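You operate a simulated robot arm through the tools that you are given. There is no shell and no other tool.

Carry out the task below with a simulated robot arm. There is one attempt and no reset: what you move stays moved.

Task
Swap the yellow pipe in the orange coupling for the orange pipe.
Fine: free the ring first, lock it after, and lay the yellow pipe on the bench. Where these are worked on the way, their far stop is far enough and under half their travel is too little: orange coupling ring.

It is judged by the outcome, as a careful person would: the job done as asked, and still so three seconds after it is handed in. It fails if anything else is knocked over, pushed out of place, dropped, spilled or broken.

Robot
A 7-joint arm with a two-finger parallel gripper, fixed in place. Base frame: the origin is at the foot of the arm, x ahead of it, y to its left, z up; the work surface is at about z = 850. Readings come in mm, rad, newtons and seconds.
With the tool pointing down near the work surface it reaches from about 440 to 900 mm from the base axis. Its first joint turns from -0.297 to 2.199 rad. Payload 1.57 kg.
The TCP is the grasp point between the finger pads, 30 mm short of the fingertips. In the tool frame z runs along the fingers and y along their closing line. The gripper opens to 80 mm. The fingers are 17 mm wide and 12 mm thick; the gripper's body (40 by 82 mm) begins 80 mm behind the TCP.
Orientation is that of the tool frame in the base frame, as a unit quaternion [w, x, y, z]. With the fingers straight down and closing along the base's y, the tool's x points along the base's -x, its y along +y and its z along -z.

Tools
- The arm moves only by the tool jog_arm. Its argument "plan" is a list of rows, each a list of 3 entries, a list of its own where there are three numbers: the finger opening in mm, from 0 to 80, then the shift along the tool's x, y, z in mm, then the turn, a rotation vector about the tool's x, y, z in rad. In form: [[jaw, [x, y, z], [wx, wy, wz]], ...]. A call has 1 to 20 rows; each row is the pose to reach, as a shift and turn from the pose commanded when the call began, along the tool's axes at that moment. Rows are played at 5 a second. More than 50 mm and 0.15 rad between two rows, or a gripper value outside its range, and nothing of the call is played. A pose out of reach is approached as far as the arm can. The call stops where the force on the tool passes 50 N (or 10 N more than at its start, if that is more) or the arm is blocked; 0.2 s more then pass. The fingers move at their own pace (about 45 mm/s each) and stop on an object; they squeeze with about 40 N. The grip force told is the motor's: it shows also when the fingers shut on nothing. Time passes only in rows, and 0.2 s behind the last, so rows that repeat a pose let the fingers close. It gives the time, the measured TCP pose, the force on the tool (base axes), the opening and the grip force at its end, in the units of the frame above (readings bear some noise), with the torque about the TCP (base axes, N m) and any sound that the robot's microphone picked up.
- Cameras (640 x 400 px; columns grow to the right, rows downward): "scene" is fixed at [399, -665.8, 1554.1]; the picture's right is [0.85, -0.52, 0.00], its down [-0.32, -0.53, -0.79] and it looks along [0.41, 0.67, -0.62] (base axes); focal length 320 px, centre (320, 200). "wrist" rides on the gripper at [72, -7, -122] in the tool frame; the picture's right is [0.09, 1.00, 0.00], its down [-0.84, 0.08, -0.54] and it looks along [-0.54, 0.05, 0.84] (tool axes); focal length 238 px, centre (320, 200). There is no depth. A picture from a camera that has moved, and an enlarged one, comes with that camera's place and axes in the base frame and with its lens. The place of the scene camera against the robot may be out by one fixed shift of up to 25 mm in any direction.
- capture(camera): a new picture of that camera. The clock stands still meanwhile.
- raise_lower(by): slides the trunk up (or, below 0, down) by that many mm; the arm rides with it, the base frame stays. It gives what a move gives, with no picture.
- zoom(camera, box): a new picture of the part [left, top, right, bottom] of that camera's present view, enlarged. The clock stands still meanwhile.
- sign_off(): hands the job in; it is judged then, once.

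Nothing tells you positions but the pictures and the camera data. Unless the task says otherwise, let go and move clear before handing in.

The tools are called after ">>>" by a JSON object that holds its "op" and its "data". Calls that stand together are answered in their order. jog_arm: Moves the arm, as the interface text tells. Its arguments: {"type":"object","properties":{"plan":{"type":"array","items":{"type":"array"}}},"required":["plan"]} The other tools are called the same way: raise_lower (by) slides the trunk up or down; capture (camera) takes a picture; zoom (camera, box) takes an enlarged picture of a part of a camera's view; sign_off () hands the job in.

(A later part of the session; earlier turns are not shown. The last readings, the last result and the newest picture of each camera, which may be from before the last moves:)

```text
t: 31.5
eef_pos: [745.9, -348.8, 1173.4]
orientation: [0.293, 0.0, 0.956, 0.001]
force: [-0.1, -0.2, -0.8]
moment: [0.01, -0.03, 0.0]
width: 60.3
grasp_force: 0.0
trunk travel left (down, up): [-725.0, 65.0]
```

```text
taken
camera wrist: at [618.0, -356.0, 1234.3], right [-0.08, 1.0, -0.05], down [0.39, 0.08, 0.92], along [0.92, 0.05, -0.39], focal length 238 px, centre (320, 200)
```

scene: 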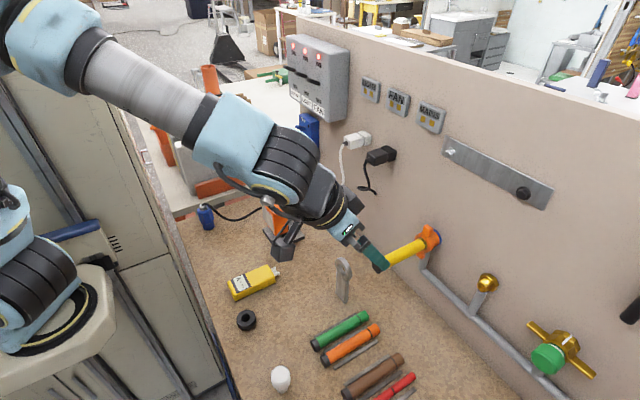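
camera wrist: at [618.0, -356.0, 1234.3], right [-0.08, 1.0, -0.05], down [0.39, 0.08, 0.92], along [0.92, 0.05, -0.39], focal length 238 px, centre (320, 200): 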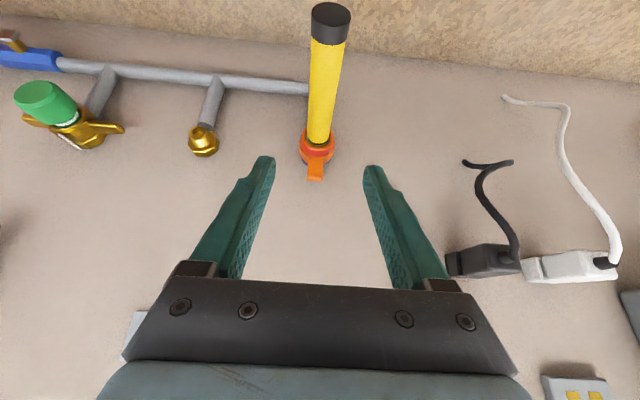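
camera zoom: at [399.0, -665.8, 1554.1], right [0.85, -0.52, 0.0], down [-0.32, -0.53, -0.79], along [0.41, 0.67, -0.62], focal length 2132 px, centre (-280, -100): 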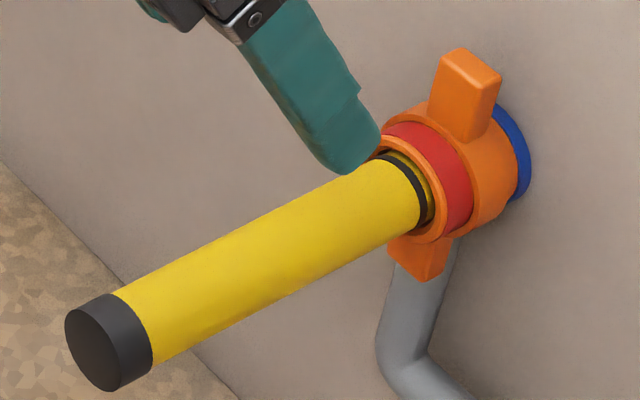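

The ring stays at its far stop. Now I'll turn the tool straight down over the yellow pipe at x ≈ 782.

>>> {"op": "jog_arm", "data": {"plan": [[60, [0, 0, 12], [0, 0.12, 0]], [60, [0, -0.5, 24], [0, 0.24, 0]], [60, [0, -0.8, 36], [0, 0.36, 0]], [60, [0, -1, 48], [0, 0.48, 0]], [60, [0, -1.2, 58], [0, 0.595, 0]], [60, [0, -1.2, 64.4], [0, 0.595, 0]], [60, [0, -1.2, 64.4], [0, 0.595, 0]]]}}

>>> {"op": "capture", "data": {"camera": "wrist"}}

>>> {"op": "capture", "data": {"camera": "scene"}}

```text
t: 33.1
eef_pos: [781.4, -351.6, 1118.7]
orientation: [-0.001, -0.001, 1.0, 0.0]
force: [-0.5, -0.8, -0.3]
moment: [0.0, 0.0, 0.0]
width: 59.9
grasp_force: 0.1
trunk travel left (down, up): [-725.0, 65.0]
```

```text
taken
camera wrist: at [710.0, -356.9, 1241.3], right [-0.09, 1.0, 0.0], down [0.84, 0.08, 0.54], along [0.54, 0.05, -0.84], focal length 238 px, centre (320, 200)
```

wrist: 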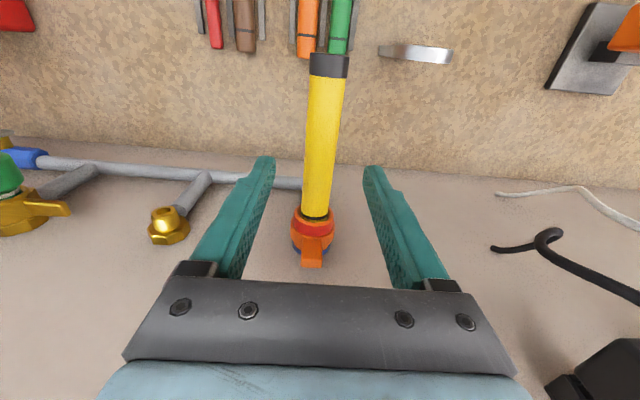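

```text
taken
```

scene: 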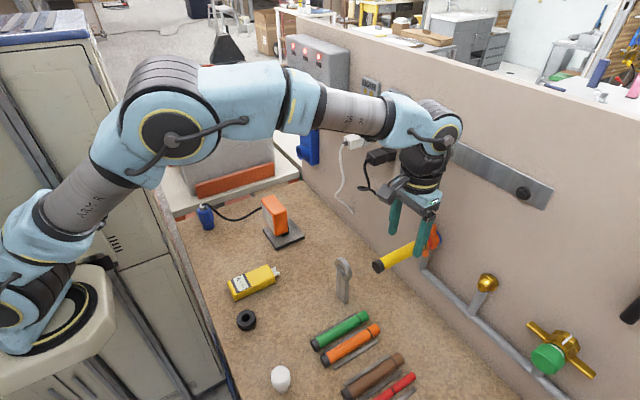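

The tool is straight above the pipe. I'll descend to the pipe axis, grip it and check the forces.

>>> {"op": "jog_arm", "data": {"plan": [[60, [0, 1.5, 20], [0, 0, 0]], [60, [0, 1.5, 40], [0, 0, 0]], [50, [0, 1.5, 55], [0, 0, 0]], [46, [0, 1.5, 61.5], [0, 0, 0]], [30, [0, 1.5, 61.5], [0, 0, 0]], [15, [0, 1.5, 61.5], [0, 0, 0]], [15, [0, 1.5, 61.5], [0, 0, 0]], [15, [0, 1.5, 61.5], [0, 0, 0]]]}}

>>> {"op": "zoom", "data": {"camera": "scene", "box": [350, 180, 470, 290]}}

>>> {"op": "capture", "data": {"camera": "wrist"}}

```text
t: 34.9
eef_pos: [781.4, -349.1, 1056.6]
orientation: [-0.001, -0.001, 1.0, 0.001]
force: [2.5, -7.0, -0.3]
moment: [0.02, 0.08, -0.21]
width: 23.2
grasp_force: 35.2
trunk travel left (down, up): [-725.0, 65.0]
```

```text
3.64 times, centred on (410, 235) of scene
camera zoom: at [399.0, -665.8, 1554.1], right [0.85, -0.52, 0.0], down [-0.32, -0.53, -0.79], along [0.41, 0.67, -0.62], focal length 1163 px, centre (-7, 73)
```

zoom: 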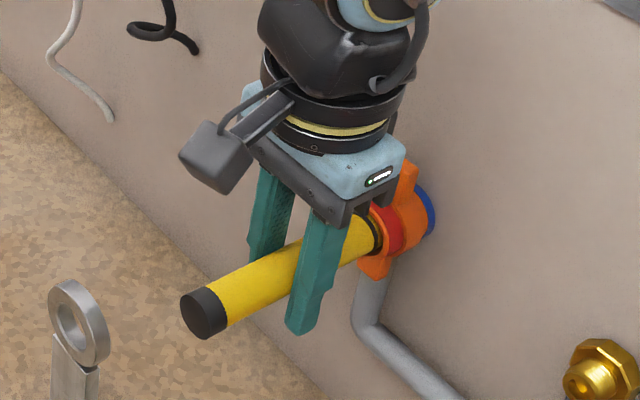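

```text
taken
camera wrist: at [709.0, -355.9, 1178.7], right [-0.09, 1.0, 0.0], down [0.84, 0.08, 0.54], along [0.54, 0.05, -0.84], focal length 238 px, centre (320, 200)
```

wrist: 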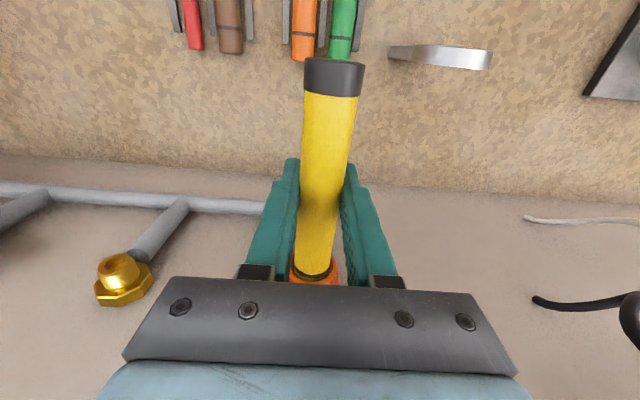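

The yellow pipe is gripped (23 mm). I'll pull it straight out along -x.

>>> {"op": "jog_arm", "data": {"plan": [[15, [4, 0, 0], [0, 0, 0]], [15, [8, 0, 0], [0, 0, 0]], [15, [12, 0, 0], [0, 0, 0]], [15, [18, 0, 0], [0, 0, 0]], [15, [24, 0, 0], [0, 0, 0]], [15, [30, 0, 0], [0, 0, 0]], [15, [40, 0, 0], [0, 0, 0]], [15, [50, 0, 0], [0, 0, 0]], [15, [60, 0, 0], [0, 0, 0]], [15, [70, 0, 0], [0, 0, 0]]]}}

>>> {"op": "capture", "data": {"camera": "scene"}}

>>> {"op": "capture", "data": {"camera": "wrist"}}

```text
t: 37.1
eef_pos: [711.4, -348.8, 1059.2]
orientation: [-0.001, -0.001, 1.0, 0.001]
force: [1.2, 0.3, -0.5]
moment: [0.0, 0.02, -0.02]
width: 23.1
grasp_force: 35.7
trunk travel left (down, up): [-725.0, 65.0]
```

```text
taken
```

scene: 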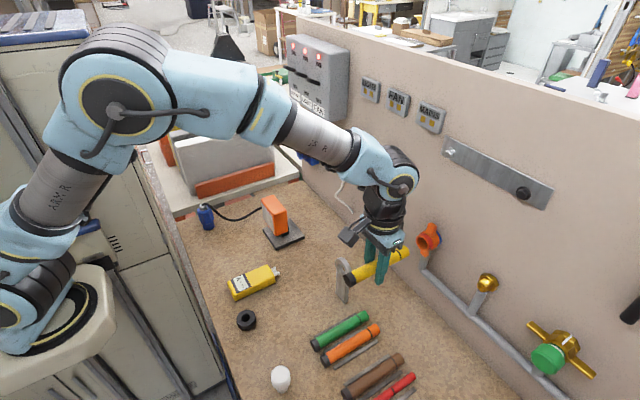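

```text
taken
camera wrist: at [640.1, -355.3, 1181.1], right [-0.1, 1.0, 0.0], down [0.84, 0.08, 0.54], along [0.54, 0.05, -0.84], focal length 238 px, centre (320, 200)
```

wrist: 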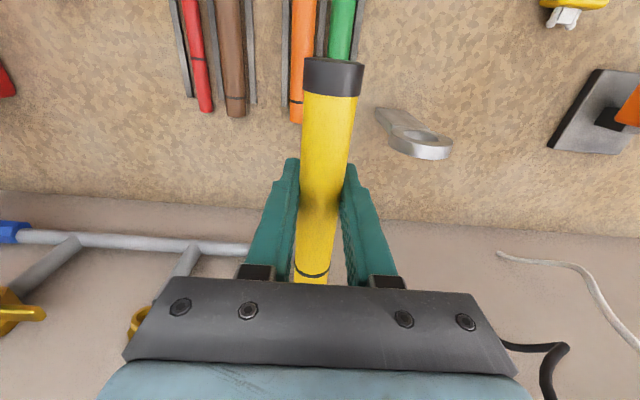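

The yellow pipe is out, but my grip is too deep: the fingertips reach 30 mm below the pipe, so I couldn't lay it down without a drop. I'll slide it back in along the same line, regrip nearer the fingertips, then pull again.

>>> {"op": "jog_arm", "data": {"plan": [[15, [-10, 0, 0], [0, 0, 0]], [15, [-20, 0, 0], [0, 0, 0]], [15, [-30, 0, 0], [0, 0, 0]], [15, [-36, 0, 0], [0, 0, 0]], [15, [-42, 0, 0], [0, 0, 0]], [15, [-48, 0, 0], [0, 0, 0]], [15, [-54, 0, 0], [0, 0, 0]], [15, [-60, 0, 0], [0, 0, 0]], [15, [-65, 0, 0], [0, 0, 0]], [15, [-68, 0, 0], [0, 0, 0]]]}}

>>> {"op": "zoom", "data": {"camera": "scene", "box": [350, 180, 470, 290]}}

>>> {"op": "capture", "data": {"camera": "wrist"}}

```text
t: 39.3
eef_pos: [780.0, -349.0, 1057.5]
orientation: [0.0, -0.001, 1.0, 0.0]
force: [-1.6, -0.9, -0.3]
moment: [0.0, 0.01, -0.01]
width: 23.0
grasp_force: 35.3
trunk travel left (down, up): [-725.0, 65.0]
```

```text
3.64 times, centred on (410, 235) of scene
camera zoom: at [399.0, -665.8, 1554.1], right [0.85, -0.52, 0.0], down [-0.32, -0.53, -0.79], along [0.41, 0.67, -0.62], focal length 1163 px, centre (-7, 73)
```

zoom: 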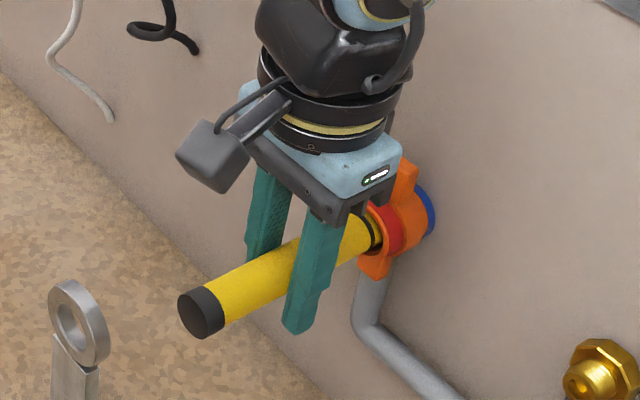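

```text
taken
camera wrist: at [707.7, -355.1, 1179.3], right [-0.09, 1.0, 0.0], down [0.84, 0.08, 0.54], along [0.54, 0.05, -0.84], focal length 238 px, centre (320, 200)
```

wrist: 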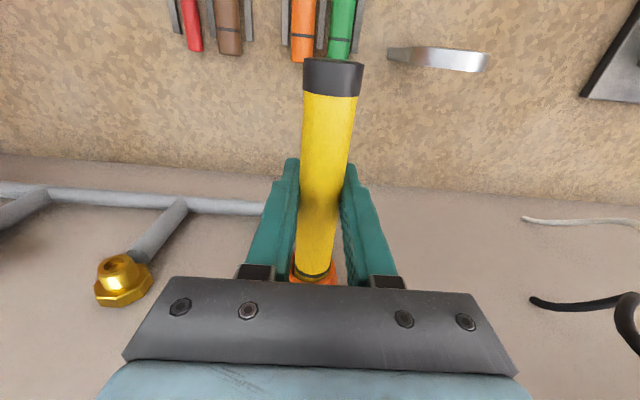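

It slid back in with almost no force. Regripping 18 mm higher now.

>>> {"op": "jog_arm", "data": {"plan": [[30, [0, 0, 0], [0, 0, 0]], [36, [0, 0, 0], [0, 0, 0]], [36, [0, 0, -9], [0, 0, 0]], [36, [0, 0, -18], [0, 0, 0]], [15, [0, 0, -18], [0, 0, 0]], [15, [0, 0, -18], [0, 0, 0]], [15, [0, 0, -18], [0, 0, 0]], [15, [0, 0, -18], [0, 0, 0]]]}}

>>> {"op": "zoom", "data": {"camera": "scene", "box": [350, 180, 470, 290]}}

```text
t: 41.1
eef_pos: [780.8, -346.8, 1076.1]
orientation: [-0.001, -0.001, 1.0, 0.001]
force: [-0.4, -3.4, 1.9]
moment: [-0.06, -0.09, -0.07]
width: 22.8
grasp_force: 35.1
trunk travel left (down, up): [-725.0, 65.0]
```

```text
3.64 times, centred on (410, 235) of scene
camera zoom: at [399.0, -665.8, 1554.1], right [0.85, -0.52, 0.0], down [-0.32, -0.53, -0.79], along [0.41, 0.67, -0.62], focal length 1163 px, centre (-7, 73)
```

zoom: 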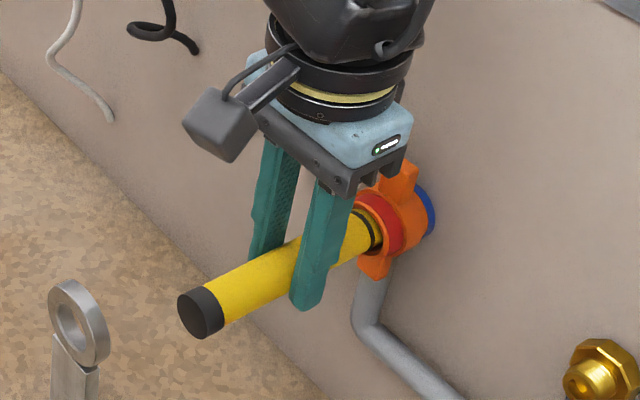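

Good grip near the fingertips. Pulling it out, then lifting and carrying it toward the clear bench spot at about (705, -130), well above the standing eyelet.

>>> {"op": "jog_arm", "data": {"plan": [[15, [4, 0, 0], [0, 0, 0]], [15, [10, 0, 0], [0, 0, 0]], [15, [16, 0, 0], [0, 0, 0]], [15, [24, 0, 0], [0, 0, 0]], [15, [34, 0, 0], [0, 0, 0]], [15, [46, 0, 0], [0, 0, 0]], [15, [58, 0, 0], [0, 0, 0]], [15, [70, 0, 0], [0, 0, 0]], [15, [75, 0, 0], [0, 0, 0]]]}}

>>> {"op": "jog_arm", "data": {"plan": [[15, [0, 0, -15], [0, 0, 0]], [15, [0, 0, -35], [0, 0, 0]], [15, [0, 5, -55], [0, 0, 0]], [15, [0, 25, -70], [0, 0, 0]], [15, [0, 50, -75], [0, 0, 0]], [15, [0, 80, -75], [0, 0, 0]], [15, [0, 110, -75], [0, 0, 0]], [15, [0, 140, -75], [0, 0, 0]], [15, [0, 170, -75], [0, 0, 0]], [15, [0, 195, -75], [0, 0, 0]], [15, [0, 210, -75], [0, 0, 0]], [15, [0, 217, -75], [0, 0, 0]], [15, [0, 217, -75], [0, 0, 0]]]}}

>>> {"op": "capture", "data": {"camera": "scene"}}

>>> {"op": "capture", "data": {"camera": "wrist"}}

```text
t: 43.1
eef_pos: [703.6, -348.9, 1077.9]
orientation: [-0.001, -0.001, 1.0, 0.001]
force: [-0.4, -0.9, -0.2]
moment: [0.0, 0.01, 0.04]
width: 23.0
grasp_force: 35.3
trunk travel left (down, up): [-725.0, 65.0]
```

```text
t: 45.9
eef_pos: [702.4, -132.1, 1153.4]
orientation: [0.0, -0.001, 1.0, 0.002]
force: [0.0, 0.3, -0.5]
moment: [-0.01, 0.0, -0.04]
width: 22.7
grasp_force: 35.1
trunk travel left (down, up): [-725.0, 65.0]
```

```text
taken
```

scene: 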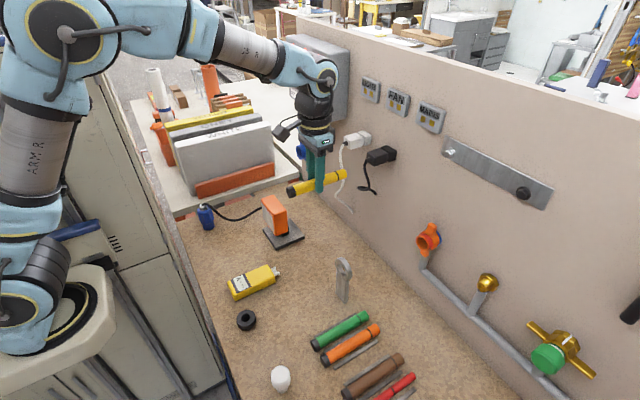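

```text
taken
camera wrist: at [632.0, -138.4, 1275.1], right [-0.09, 1.0, 0.0], down [0.84, 0.08, 0.54], along [0.54, 0.05, -0.84], focal length 238 px, centre (320, 200)
```

wrist: 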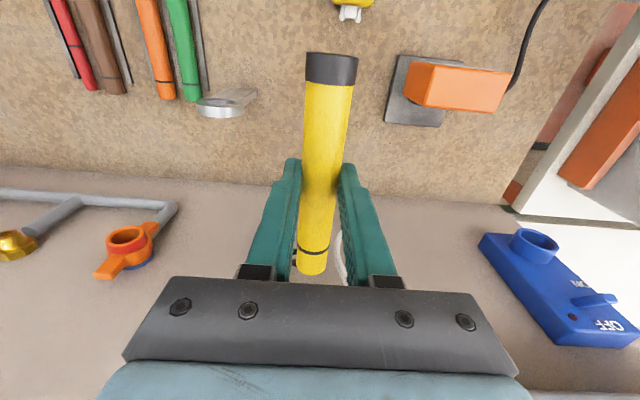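

The spot below is clear: the socket plate is ~115 mm to one side and the eyelet ~95 mm to the other. Lowering the yellow pipe.

>>> {"op": "jog_arm", "data": {"plan": [[15, [0, 0, 25], [0, 0, 0]], [15, [0, 0, 60], [0, 0, 0]], [15, [0, 0, 100], [0, 0, 0]], [15, [0, 0, 140], [0, 0, 0]], [15, [0, 0, 175], [0, 0, 0]], [15, [0, 0, 205], [0, 0, 0]], [15, [0, 0, 230], [0, 0, 0]], [15, [0, 0, 248], [0, 0, 0]], [15, [0, 0, 258], [0, 0, 0]], [15, [0, 0, 262], [0, 0, 0]], [15, [0, 0, 262], [0, 0, 0]]]}}

>>> {"op": "capture", "data": {"camera": "wrist"}}

>>> {"op": "zoom", "data": {"camera": "scene", "box": [240, 180, 400, 290]}}

```text
t: 48.3
eef_pos: [702.5, -131.0, 890.1]
orientation: [-0.001, -0.002, 1.0, 0.001]
force: [0.9, 0.4, 0.7]
moment: [0.0, -0.01, 0.0]
width: 22.7
grasp_force: 35.1
trunk travel left (down, up): [-725.0, 65.0]
```

```text
taken
camera wrist: at [631.3, -138.7, 1011.0], right [-0.09, 1.0, 0.0], down [0.84, 0.08, 0.54], along [0.54, 0.05, -0.84], focal length 238 px, centre (320, 200)
```

wrist: 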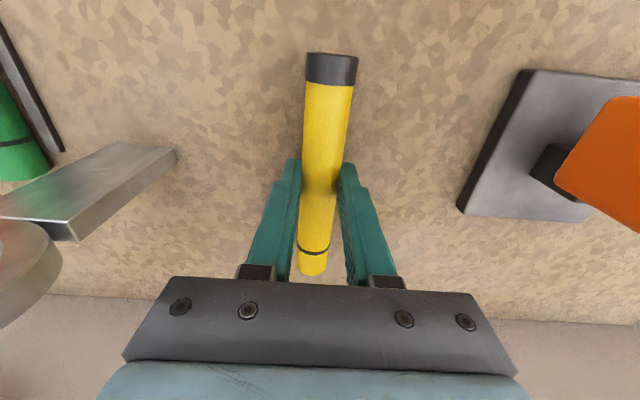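

```text
3.64 times, centred on (320, 235) of scene
camera zoom: at [399.0, -665.8, 1554.1], right [0.85, -0.52, 0.0], down [-0.32, -0.53, -0.79], along [0.41, 0.67, -0.62], focal length 1163 px, centre (320, 73)
```

zoom: 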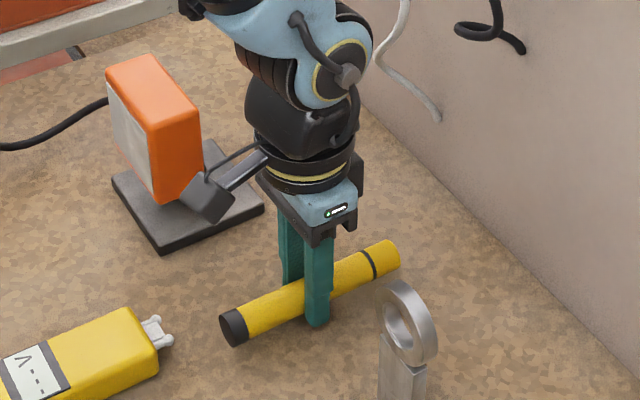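

Nearly there and everything is clear. I'll lower the last millimetres gently.

>>> {"op": "jog_arm", "data": {"plan": [[15, [0, 0, 2], [0, 0, 0]], [15, [0, 0, 4], [0, 0, 0]], [15, [0, 0, 5.5], [0, 0, 0]], [15, [0, 0, 7], [0, 0, 0]]]}}

```text
t: 49.3
eef_pos: [703.4, -132.0, 883.7]
orientation: [-0.001, -0.001, 1.0, 0.001]
force: [0.1, 0.6, 0.1]
moment: [0.03, 0.01, -0.03]
width: 22.7
grasp_force: 35.2
trunk travel left (down, up): [-725.0, 65.0]
```

>>> {"op": "jog_arm", "data": {"plan": [[15, [0, 0, 1], [0, 0, 0]], [15, [0, 0, 2], [0, 0, 0]], [15, [0, 0, 3], [0, 0, 0]]]}}

>>> {"op": "zoom", "data": {"camera": "scene", "box": [280, 220, 370, 280]}}

```text
t: 50.1
eef_pos: [705.0, -131.3, 881.7]
orientation: [-0.002, -0.001, 1.0, 0.001]
force: [-0.1, 1.0, 3.5]
moment: [-0.04, 0.0, 0.0]
width: 22.5
grasp_force: 35.5
trunk travel left (down, up): [-725.0, 65.0]
```

```text
6.67 times, centred on (325, 250) of scene
camera zoom: at [399.0, -665.8, 1554.1], right [0.85, -0.52, 0.0], down [-0.32, -0.53, -0.79], along [0.41, 0.67, -0.62], focal length 2132 px, centre (287, -133)
```

zoom: 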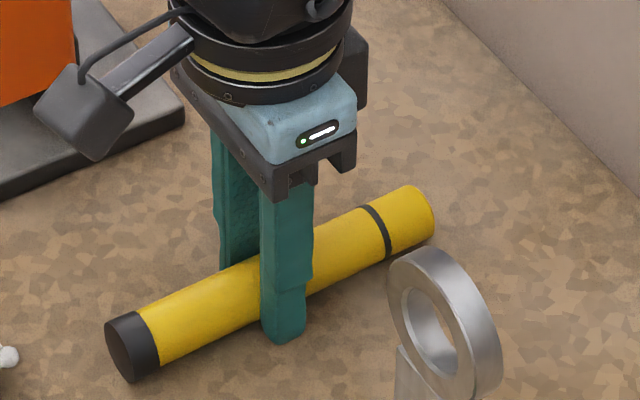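

Light contact at 3.5 N. Releasing gently, then lifting straight up.

>>> {"op": "jog_arm", "data": {"plan": [[20, [0, 0, 0], [0, 0, 0]], [26, [0, 0, 0], [0, 0, 0]], [32, [0, 0, 0], [0, 0, 0]], [40, [0, 0, 0], [0, 0, 0]], [40, [0, 0, -15], [0, 0, 0]], [40, [0, 0, -35], [0, 0, 0]], [40, [0, 0, -70], [0, 0, 0]], [60, [0, 0, -110], [0, 0, 0]], [60, [0, 0, -155], [0, 0, 0]], [60, [0, 0, -200], [0, 0, 0]]]}}

>>> {"op": "capture", "data": {"camera": "scene"}}

>>> {"op": "capture", "data": {"camera": "wrist"}}

```text
t: 52.3
eef_pos: [703.0, -132.7, 1079.0]
orientation: [-0.001, -0.001, 1.0, 0.001]
force: [0.1, -0.3, -0.3]
moment: [0.01, -0.02, 0.0]
width: 60.1
grasp_force: 0.0
trunk travel left (down, up): [-725.0, 65.0]
```

```text
taken
```

scene: 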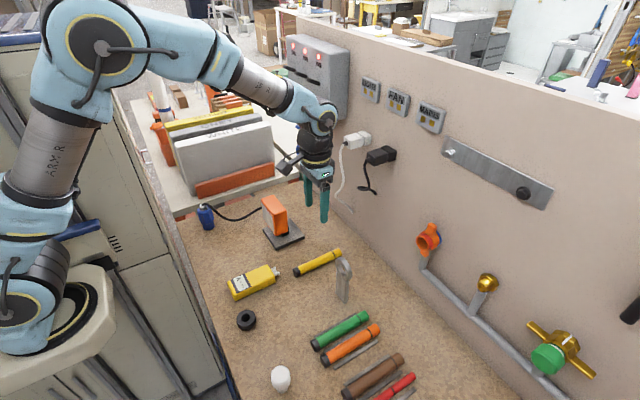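

```text
taken
camera wrist: at [632.4, -140.0, 1199.5], right [-0.09, 1.0, 0.0], down [0.84, 0.08, 0.54], along [0.54, 0.05, -0.84], focal length 238 px, centre (320, 200)
```

wrist: 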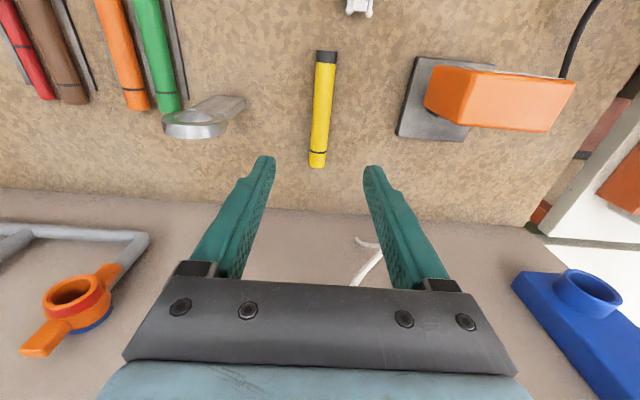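

The yellow pipe lies on the bench. Next I'll move above the orange pipe (around (648, -375)) for a close look.

>>> {"op": "jog_arm", "data": {"plan": [[60, [5, -15, -20], [0, 0, 0]], [60, [10, -40, -30], [0, 0, 0]], [60, [16, -75, -30], [0, 0, 0]], [60, [24, -110, -30], [0, 0, 0]], [60, [32, -145, -30], [0, 0, 0]], [60, [40, -180, -30], [0, 0, 0]], [60, [46, -210, -20], [0, 0, 0]], [60, [52, -232, 0], [0, 0, 0]], [60, [55, -242, 20], [0, 0, 0]], [60, [55, -242, 30], [0, 0, 0]]]}}

>>> {"op": "capture", "data": {"camera": "wrist"}}

>>> {"op": "zoom", "data": {"camera": "wrist", "box": [240, 20, 400, 180]}}

>>> {"op": "zoom", "data": {"camera": "scene", "box": [300, 290, 430, 400]}}

```text
t: 54.5
eef_pos: [650.1, -373.8, 1049.1]
orientation: [-0.001, -0.003, 1.0, 0.001]
force: [0.2, 1.0, 0.6]
moment: [0.01, 0.0, 0.02]
width: 59.9
grasp_force: 0.0
trunk travel left (down, up): [-725.0, 65.0]
```

```text
taken
camera wrist: at [578.4, -379.9, 1170.5], right [-0.09, 1.0, 0.0], down [0.84, 0.08, 0.54], along [0.54, 0.05, -0.84], focal length 238 px, centre (320, 200)
```

wrist: 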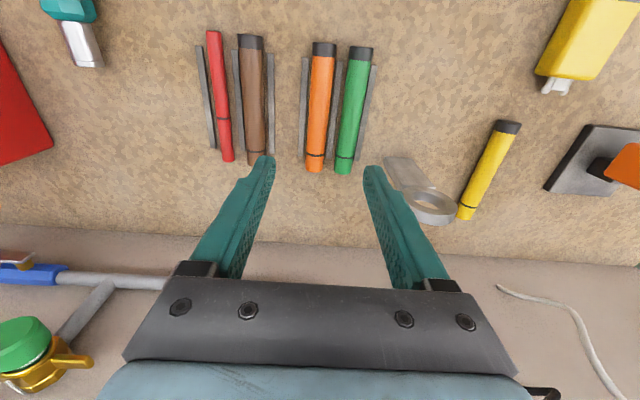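

```text
2.50 times, centred on (320, 100) of wrist
camera zoom: at [578.4, -379.9, 1170.5], right [-0.09, 1.0, 0.0], down [0.84, 0.08, 0.54], along [0.54, 0.05, -0.84], focal length 596 px, centre (320, 450)
```

zoom: 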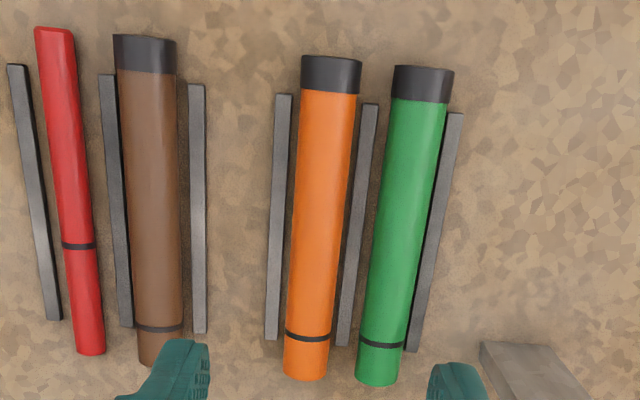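

```text
3.64 times, centred on (365, 345) of scene
camera zoom: at [399.0, -665.8, 1554.1], right [0.85, -0.52, 0.0], down [-0.32, -0.53, -0.79], along [0.41, 0.67, -0.62], focal length 1163 px, centre (156, -327)
```

zoom: 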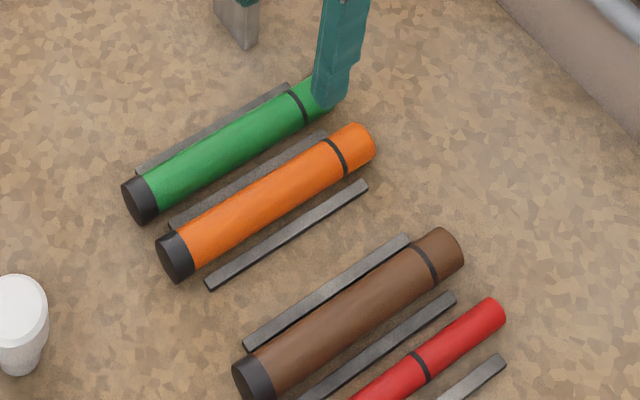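

The orange pipe runs along x from about 577 to 727 at y ≈ -375, its band at x ≈ 703, with rails and the green pipe close beside it. The gap is tight, so I'll narrow the jaws to 29 mm and go down partway to verify alignment.

>>> {"op": "jog_arm", "data": {"plan": [[29, [2, -0.5, 20], [0, 0, 0]], [29, [5, -1.5, 50], [0, 0, 0]], [29, [5, -1.5, 85], [0, 0, 0]], [29, [5, -1.5, 112], [0, 0, 0]], [29, [5, -1.5, 128], [0, 0, 0]], [29, [5, -1.5, 134], [0, 0, 0]], [29, [5, -1.5, 134], [0, 0, 0]]]}}

>>> {"op": "capture", "data": {"camera": "wrist"}}

>>> {"op": "zoom", "data": {"camera": "wrist", "box": [240, 80, 400, 240]}}

>>> {"op": "zoom", "data": {"camera": "scene", "box": [310, 270, 410, 370]}}

```text
t: 56.1
eef_pos: [643.5, -375.1, 916.7]
orientation: [-0.001, -0.001, 1.0, 0.001]
force: [-0.6, 0.5, -0.9]
moment: [0.02, 0.0, -0.03]
width: 28.9
grasp_force: 0.2
trunk travel left (down, up): [-725.0, 65.0]
```

```text
taken
camera wrist: at [572.1, -381.6, 1037.7], right [-0.09, 1.0, 0.0], down [0.84, 0.08, 0.54], along [0.54, 0.05, -0.84], focal length 238 px, centre (320, 200)
```

wrist: 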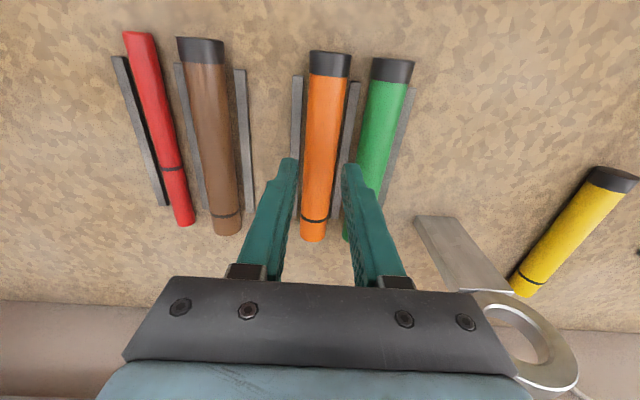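

```text
2.50 times, centred on (320, 160) of wrist
camera zoom: at [572.1, -381.6, 1037.7], right [-0.09, 1.0, 0.0], down [0.84, 0.08, 0.54], along [0.54, 0.05, -0.84], focal length 596 px, centre (320, 300)
```

zoom: 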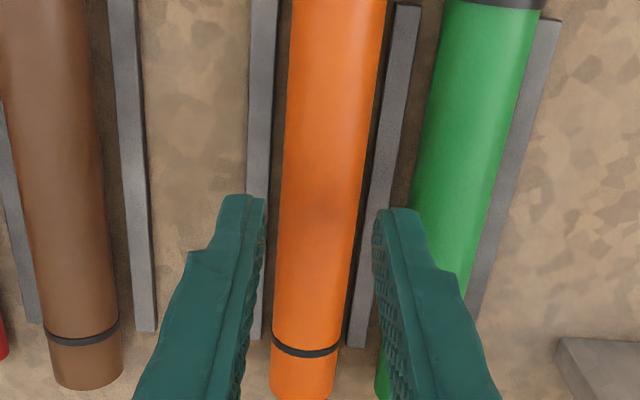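

```text
4.00 times, centred on (360, 320) of scene
camera zoom: at [399.0, -665.8, 1554.1], right [0.85, -0.52, 0.0], down [-0.32, -0.53, -0.79], along [0.41, 0.67, -0.62], focal length 1279 px, centre (160, -280)
```

zoom: 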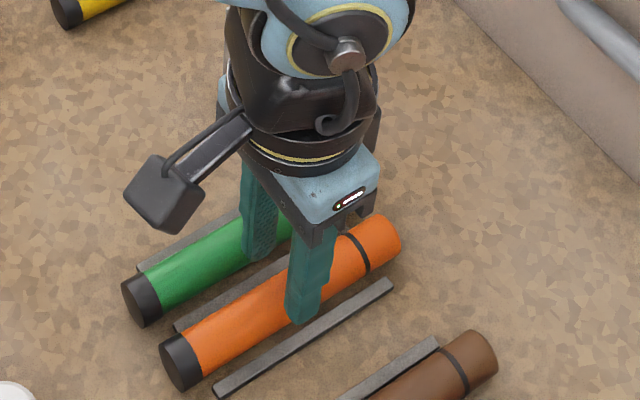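

Alignment looks right: pipe at about y = -374.5, finger midline at -375, clear of the green pipe. I'll descend in small steps, watching for rail contact.

>>> {"op": "jog_arm", "data": {"plan": [[29, [0, 0.6, 6], [0, 0, 0]], [29, [0, 0.6, 12], [0, 0, 0]], [29, [0, 0.6, 18], [0, 0, 0]], [29, [0, 0.6, 21], [0, 0, 0]], [29, [0, 0.6, 23], [0, 0, 0]], [29, [0, 0.6, 24], [0, 0, 0]]]}}

>>> {"op": "zoom", "data": {"camera": "scene", "box": [320, 290, 400, 360]}}

>>> {"op": "zoom", "data": {"camera": "wrist", "box": [240, 80, 400, 240]}}

```text
t: 57.5
eef_pos: [644.7, -374.2, 893.0]
orientation: [0.0, -0.001, 1.0, 0.001]
force: [-0.7, -0.4, -0.5]
moment: [0.0, -0.01, 0.0]
width: 29.0
grasp_force: 0.2
trunk travel left (down, up): [-725.0, 65.0]
```

```text
5.71 times, centred on (360, 325) of scene
camera zoom: at [399.0, -665.8, 1554.1], right [0.85, -0.52, 0.0], down [-0.32, -0.53, -0.79], along [0.41, 0.67, -0.62], focal length 1828 px, centre (91, -514)
```

zoom: 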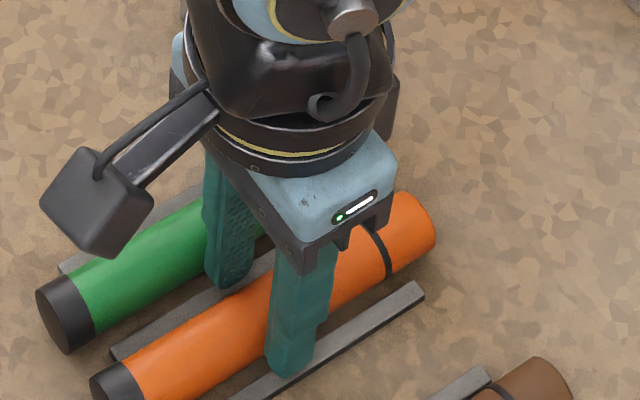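

```text
2.50 times, centred on (320, 160) of wrist
camera zoom: at [572.5, -380.8, 1014.1], right [-0.09, 1.0, 0.0], down [0.84, 0.08, 0.54], along [0.54, 0.05, -0.84], focal length 596 px, centre (320, 300)
```

zoom: 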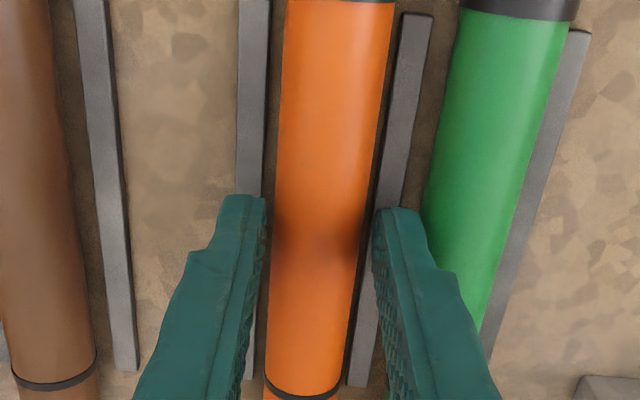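

Well centred between the fingers. Stepping down a few more millimetres.

>>> {"op": "jog_arm", "data": {"plan": [[29, [0, 0, 1], [0, 0, 0]], [29, [0, 0, 2], [0, 0, 0]], [29, [0, 0, 3], [0, 0, 0]], [29, [0, 0, 3], [0, 0, 0]]]}}

```text
t: 58.5
eef_pos: [644.0, -373.3, 888.8]
orientation: [-0.001, -0.001, 1.0, 0.0]
force: [-0.5, 0.5, 0.2]
moment: [0.01, 0.01, -0.02]
width: 28.9
grasp_force: 0.0
trunk travel left (down, up): [-725.0, 65.0]
```

>>> {"op": "jog_arm", "data": {"plan": [[29, [0, 0, 1], [0, 0, 0]], [29, [0, 0, 2], [0, 0, 0]], [29, [0, 0, 2], [0, 0, 0]]]}}

```text
t: 59.3
eef_pos: [644.7, -373.8, 886.1]
orientation: [-0.002, -0.001, 1.0, 0.001]
force: [0.2, 1.2, 0.2]
moment: [0.0, -0.02, 0.0]
width: 28.9
grasp_force: 0.1
trunk travel left (down, up): [-725.0, 65.0]
```

>>> {"op": "jog_arm", "data": {"plan": [[29, [0, 0, 1], [0, 0, 0]], [29, [0, 0, 2], [0, 0, 0]], [29, [0, 0, 2], [0, 0, 0]]]}}

>>> {"op": "zoom", "data": {"camera": "wrist", "box": [240, 80, 400, 240]}}

```text
t: 60.1
eef_pos: [644.5, -372.9, 883.9]
orientation: [0.0, -0.001, 1.0, 0.001]
force: [-0.5, -1.0, 9.5]
moment: [-0.18, 0.01, -0.06]
width: 29.2
grasp_force: 0.6
trunk travel left (down, up): [-725.0, 65.0]
```

```text
2.50 times, centred on (320, 160) of wrist
camera zoom: at [572.8, -380.0, 1006.8], right [-0.09, 1.0, 0.0], down [0.84, 0.08, 0.54], along [0.54, 0.05, -0.84], focal length 596 px, centre (320, 300)
```

zoom: 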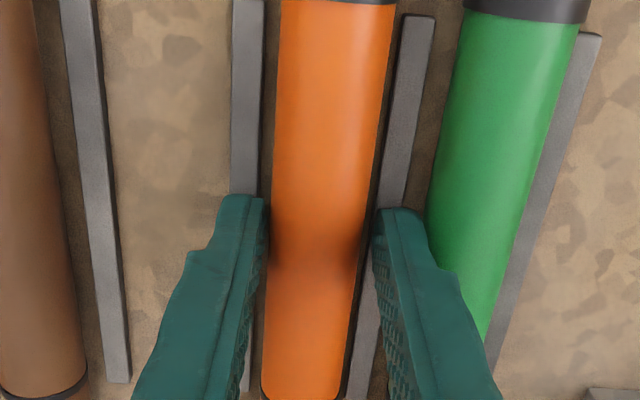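

The fingertips touched the rails at tip height ~854. I'll rise 2.5 mm and close on the orange pipe.

>>> {"op": "jog_arm", "data": {"plan": [[29, [0, 0, -1.5], [0, 0, 0]], [29, [0, 0, -2.5], [0, 0, 0]], [15, [0, 0, -2.5], [0, 0, 0]], [15, [0, 0, -2.5], [0, 0, 0]], [15, [0, 0, -2.5], [0, 0, 0]], [15, [0, 0, -2.5], [0, 0, 0]]]}}

>>> {"op": "zoom", "data": {"camera": "wrist", "box": [240, 40, 400, 240]}}

```text
t: 61.5
eef_pos: [643.4, -372.6, 887.5]
orientation: [-0.001, -0.001, 1.0, 0.001]
force: [-0.4, -0.2, 0.0]
moment: [0.0, -0.04, -0.02]
width: 22.8
grasp_force: 34.8
trunk travel left (down, up): [-725.0, 65.0]
```

```text
2.00 times, centred on (320, 140) of wrist
camera zoom: at [572.2, -379.9, 1008.3], right [-0.09, 1.0, 0.0], down [0.84, 0.08, 0.54], along [0.54, 0.05, -0.84], focal length 477 px, centre (320, 320)
```

zoom: 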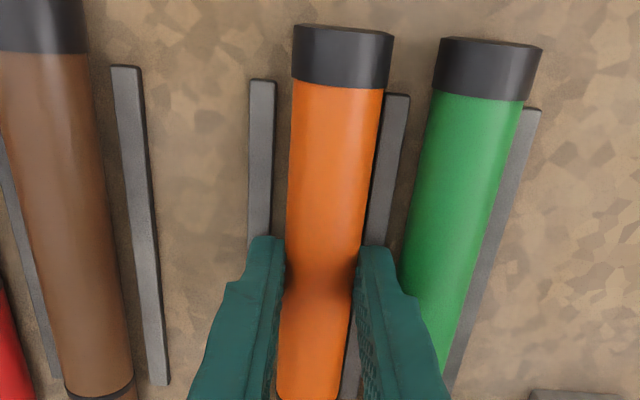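

The orange pipe is gripped. Lifting it straight up.

>>> {"op": "jog_arm", "data": {"plan": [[15, [0, 0, -4], [0, 0, 0]], [15, [0, 0, -10], [0, 0, 0]], [15, [0, 0, -20], [0, 0, 0]], [15, [0, 0, -40], [0, 0, 0]], [15, [0, 0, -65], [0, 0, 0]], [15, [0, 0, -95], [0, 0, 0]], [15, [0, 0, -125], [0, 0, 0]], [15, [0, 0, -155], [0, 0, 0]], [15, [0, 0, -180], [0, 0, 0]], [15, [0, 0, -194], [0, 0, 0]], [15, [0, 0, -194], [0, 0, 0]]]}}

>>> {"op": "capture", "data": {"camera": "wrist"}}

>>> {"op": "capture", "data": {"camera": "scene"}}

```text
t: 63.9
eef_pos: [646.0, -377.5, 1082.9]
orientation: [-0.001, -0.002, 1.0, 0.002]
force: [-0.7, 0.7, 0.1]
moment: [-0.02, 0.02, 0.03]
width: 22.6
grasp_force: 35.1
trunk travel left (down, up): [-725.0, 65.0]
```

```text
taken
camera wrist: at [574.8, -382.8, 1204.2], right [-0.09, 1.0, 0.0], down [0.84, 0.08, 0.54], along [0.54, 0.05, -0.84], focal length 238 px, centre (320, 200)
```

wrist: 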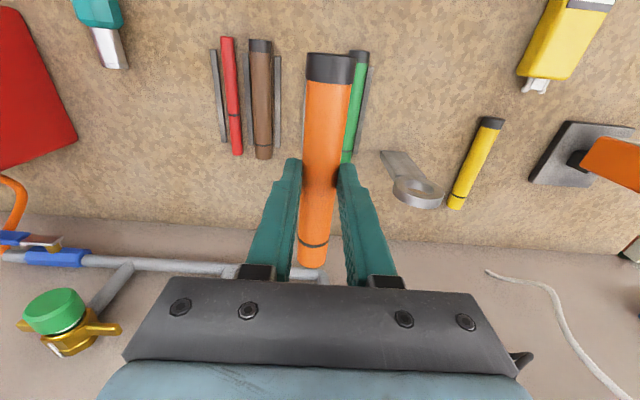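

```text
taken
```

scene: 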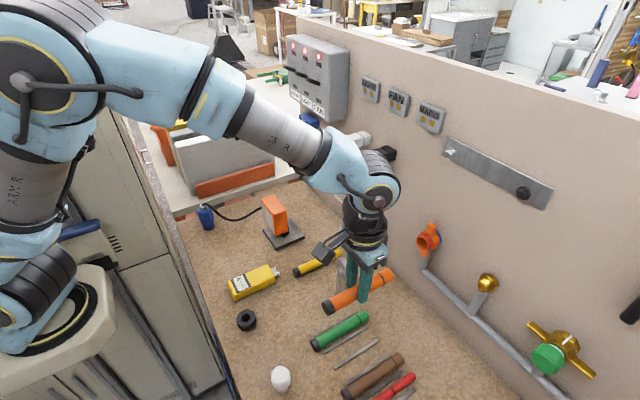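

The orange pipe is held level. From the commanded offsets I need about +24.8 mm in y and ~2 mm up to line up with the socket. I'll move to just in front of the mouth and check.

>>> {"op": "jog_arm", "data": {"plan": [[15, [-10, 6, -2], [0, 0, 0]], [15, [-25, 14, -2], [0, 0, 0]], [15, [-45, 22, -2], [0, 0, 0]], [15, [-65, 24.8, -2], [0, 0, 0]], [15, [-80, 24.8, -2], [0, 0, 0]], [15, [-92, 24.8, -2], [0, 0, 0]], [15, [-100, 24.8, -2], [0, 0, 0]], [15, [-100, 24.8, -2], [0, 0, 0]]]}}

>>> {"op": "zoom", "data": {"camera": "scene", "box": [350, 180, 470, 290]}}

>>> {"op": "capture", "data": {"camera": "wrist"}}

>>> {"op": "zoom", "data": {"camera": "scene", "box": [400, 220, 450, 260]}}

```text
t: 65.7
eef_pos: [744.2, -350.5, 1082.4]
orientation: [0.0, -0.001, 1.0, 0.001]
force: [0.0, 0.0, -0.2]
moment: [0.03, 0.0, -0.02]
width: 22.9
grasp_force: 35.7
trunk travel left (down, up): [-725.0, 65.0]
```

```text
3.64 times, centred on (410, 235) of scene
camera zoom: at [399.0, -665.8, 1554.1], right [0.85, -0.52, 0.0], down [-0.32, -0.53, -0.79], along [0.41, 0.67, -0.62], focal length 1163 px, centre (-7, 73)
```

zoom: 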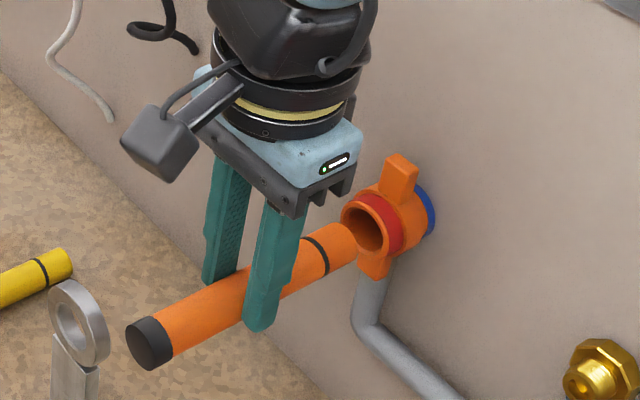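

```text
taken
camera wrist: at [672.8, -355.9, 1204.4], right [-0.09, 1.0, 0.0], down [0.84, 0.08, 0.54], along [0.54, 0.05, -0.84], focal length 238 px, centre (320, 200)
```

wrist: 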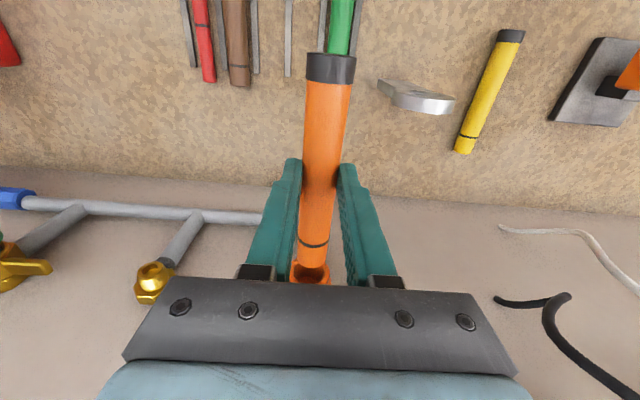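

```text
10.00 times, centred on (425, 240) of scene
camera zoom: at [399.0, -665.8, 1554.1], right [0.85, -0.52, 0.0], down [-0.32, -0.53, -0.79], along [0.41, 0.67, -0.62], focal length 3198 px, centre (-730, -200)
```

zoom: 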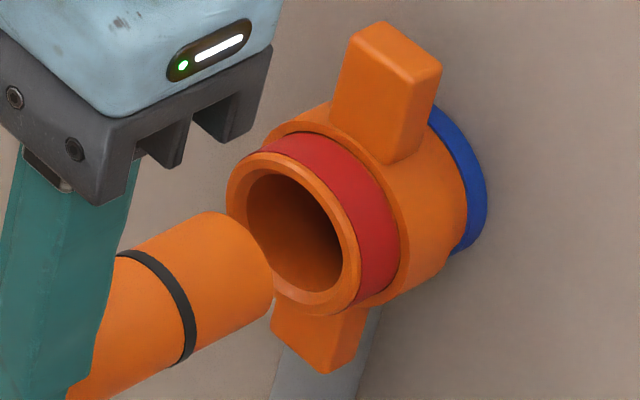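

The pipe axis appears to line up with the bore within a millimetre or so. I'll advance slowly, watching the force.

>>> {"op": "jog_arm", "data": {"plan": [[15, [-5, 0, 0], [0, 0, 0]], [15, [-9, 0, 0], [0, 0, 0]], [15, [-12, 0, 0], [0, 0, 0]], [15, [-14, 0, 0], [0, 0, 0]], [15, [-16, 0, 0], [0, 0, 0]], [15, [-18, 0, 0], [0, 0, 0]], [15, [-20, 0, 0], [0, 0, 0]]]}}

>>> {"op": "zoom", "data": {"camera": "scene", "box": [400, 220, 450, 260]}}

```text
t: 67.3
eef_pos: [765.8, -350.6, 1083.6]
orientation: [-0.001, -0.001, 1.0, 0.0]
force: [0.4, -0.6, 0.5]
moment: [0.01, 0.03, 0.04]
width: 22.6
grasp_force: 36.0
trunk travel left (down, up): [-725.0, 65.0]
```

```text
10.00 times, centred on (425, 240) of scene
camera zoom: at [399.0, -665.8, 1554.1], right [0.85, -0.52, 0.0], down [-0.32, -0.53, -0.79], along [0.41, 0.67, -0.62], focal length 3198 px, centre (-730, -200)
```

zoom: 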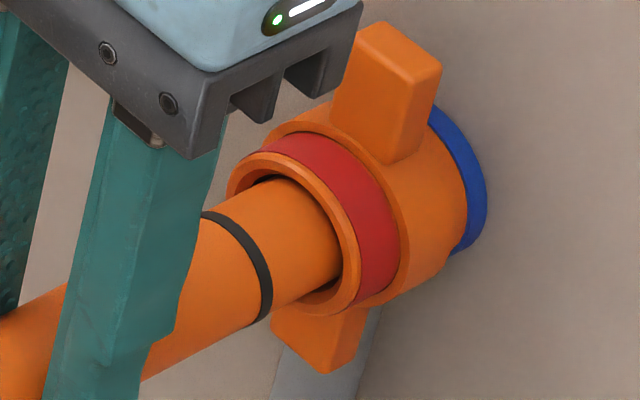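

It's entering the bore freely. Continuing until the black band reaches the mouth.

>>> {"op": "jog_arm", "data": {"plan": [[15, [-2, 0, 0], [0, 0, 0]], [15, [-4, 0, 0], [0, 0, 0]], [15, [-6, 0, 0], [0, 0, 0]], [15, [-8, 0, 0], [0, 0, 0]], [15, [-10, 0, 0], [0, 0, 0]], [15, [-12, 0, 0], [0, 0, 0]], [15, [-14, 0, 0], [0, 0, 0]]]}}

>>> {"op": "zoom", "data": {"camera": "scene", "box": [400, 220, 450, 260]}}

```text
t: 68.9
eef_pos: [777.3, -350.3, 1082.4]
orientation: [-0.001, -0.001, 1.0, 0.001]
force: [0.5, -0.3, 0.1]
moment: [-0.01, -0.04, -0.02]
width: 22.8
grasp_force: 35.4
trunk travel left (down, up): [-725.0, 65.0]
```

```text
10.00 times, centred on (425, 240) of scene
camera zoom: at [399.0, -665.8, 1554.1], right [0.85, -0.52, 0.0], down [-0.32, -0.53, -0.79], along [0.41, 0.67, -0.62], focal length 3198 px, centre (-730, -200)
```

zoom: 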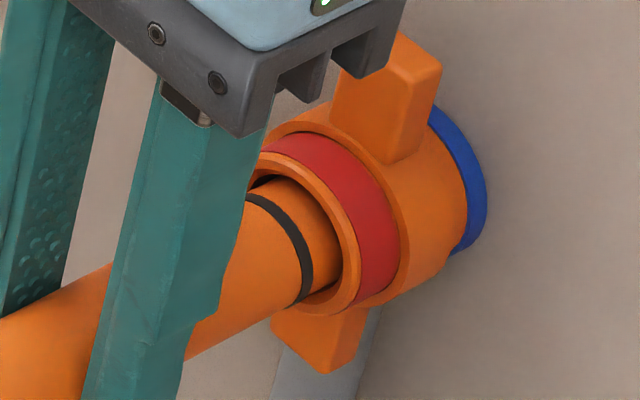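

>>> {"op": "jog_arm", "data": {"plan": [[15, [-2, 0, 0], [0, 0, 0]], [15, [-4, 0, 0], [0, 0, 0]], [15, [-6, 0, 0], [0, 0, 0]], [15, [-8, 0, 0], [0, 0, 0]]]}}

>>> {"op": "zoom", "data": {"camera": "scene", "box": [400, 220, 450, 260]}}

>>> {"op": "zoom", "data": {"camera": "scene", "box": [350, 180, 470, 290]}}

```text
t: 69.9
eef_pos: [781.1, -350.9, 1082.2]
orientation: [-0.004, -0.001, 1.0, 0.001]
force: [-31.9, 4.7, 0.6]
moment: [0.13, 0.8, 0.16]
width: 23.0
grasp_force: 35.6
trunk travel left (down, up): [-725.0, 65.0]
```

```text
10.00 times, centred on (425, 240) of scene
camera zoom: at [399.0, -665.8, 1554.1], right [0.85, -0.52, 0.0], down [-0.32, -0.53, -0.79], along [0.41, 0.67, -0.62], focal length 3198 px, centre (-730, -200)
```

zoom: 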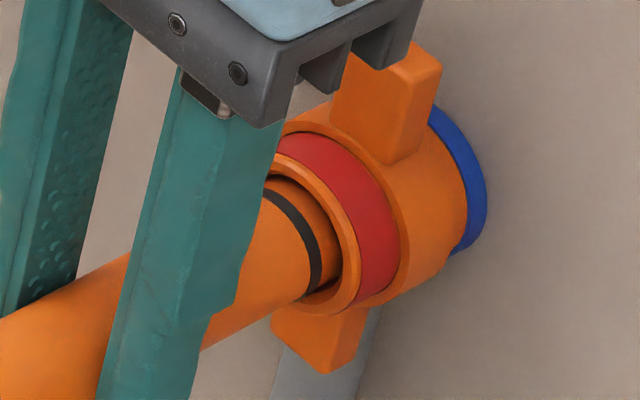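

```text
3.64 times, centred on (410, 235) of scene
camera zoom: at [399.0, -665.8, 1554.1], right [0.85, -0.52, 0.0], down [-0.32, -0.53, -0.79], along [0.41, 0.67, -0.62], focal length 1163 px, centre (-7, 73)
```

zoom: 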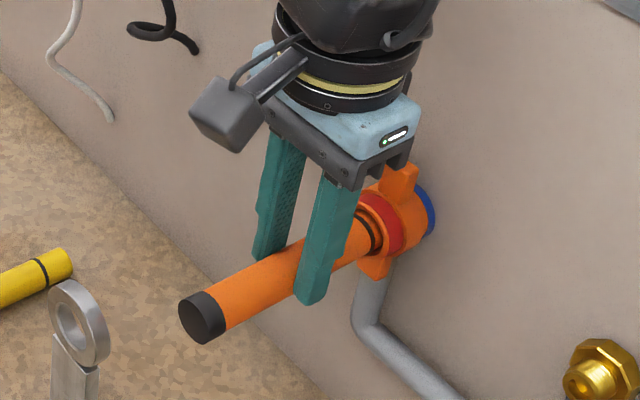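

The push met 32 N with the band at the mouth; it looks seated, perhaps 1 mm short or slightly drooped. I'll try raising very slightly to see whether it settles further.

>>> {"op": "jog_arm", "data": {"plan": [[15, [0, 0, -1], [0, 0, 0]], [15, [0, 0, -2], [0, 0, 0]], [15, [0, 0, -2], [0, 0, 0]], [15, [0, 1, -2], [0, 0, 0]], [15, [0, 1, -2], [0, 0, 0]]]}}

>>> {"op": "zoom", "data": {"camera": "scene", "box": [400, 220, 450, 260]}}

>>> {"op": "zoom", "data": {"camera": "scene", "box": [350, 180, 470, 290]}}

```text
t: 71.1
eef_pos: [783.4, -349.4, 1084.2]
orientation: [-0.003, -0.001, 1.0, 0.001]
force: [-28.2, 2.3, -13.7]
moment: [-0.03, 0.95, 0.05]
width: 23.3
grasp_force: 35.3
trunk travel left (down, up): [-725.0, 65.0]
```

```text
10.00 times, centred on (425, 240) of scene
camera zoom: at [399.0, -665.8, 1554.1], right [0.85, -0.52, 0.0], down [-0.32, -0.53, -0.79], along [0.41, 0.67, -0.62], focal length 3198 px, centre (-730, -200)
```

zoom: 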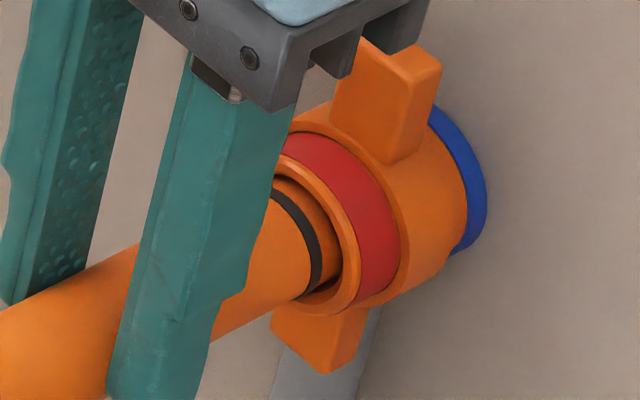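

```text
3.64 times, centred on (410, 235) of scene
camera zoom: at [399.0, -665.8, 1554.1], right [0.85, -0.52, 0.0], down [-0.32, -0.53, -0.79], along [0.41, 0.67, -0.62], focal length 1163 px, centre (-7, 73)
```

zoom: 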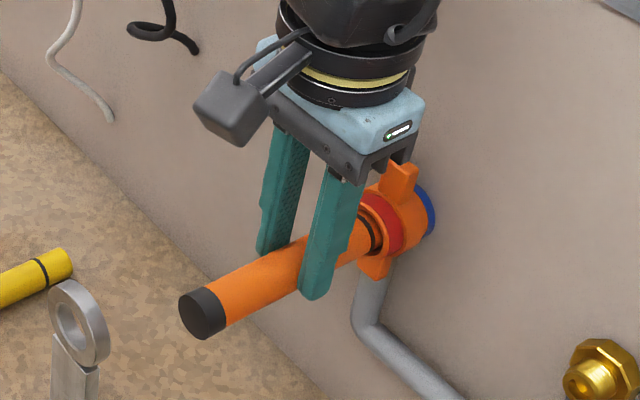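

>>> {"op": "zoom", "data": {"camera": "scene", "box": [380, 215, 440, 275]}}

>>> {"op": "zoom", "data": {"camera": "wrist", "box": [280, 40, 360, 300]}}

```text
6.67 times, centred on (410, 245) of scene
camera zoom: at [399.0, -665.8, 1554.1], right [0.85, -0.52, 0.0], down [-0.32, -0.53, -0.79], along [0.41, 0.67, -0.62], focal length 2132 px, centre (-280, -100)
```

zoom: 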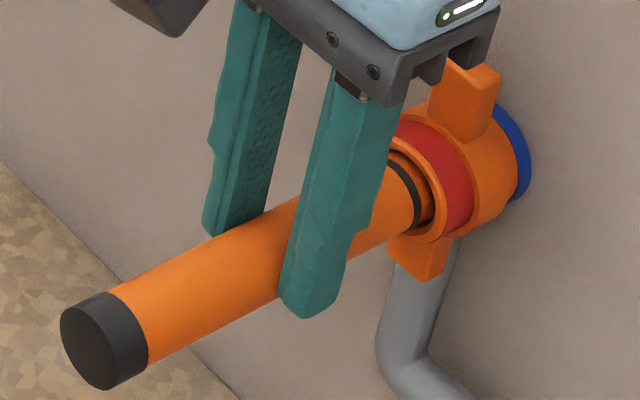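

```text
1.54 times, centred on (320, 170) of wrist
camera zoom: at [713.4, -356.3, 1207.0], right [-0.09, 1.0, 0.0], down [0.84, 0.08, 0.54], along [0.53, 0.05, -0.84], focal length 367 px, centre (320, 246)
```

zoom: 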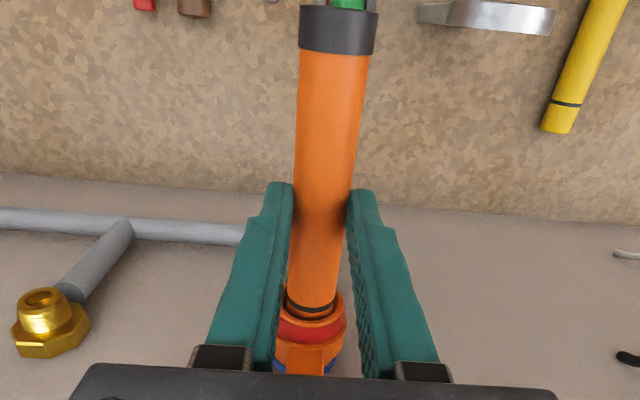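

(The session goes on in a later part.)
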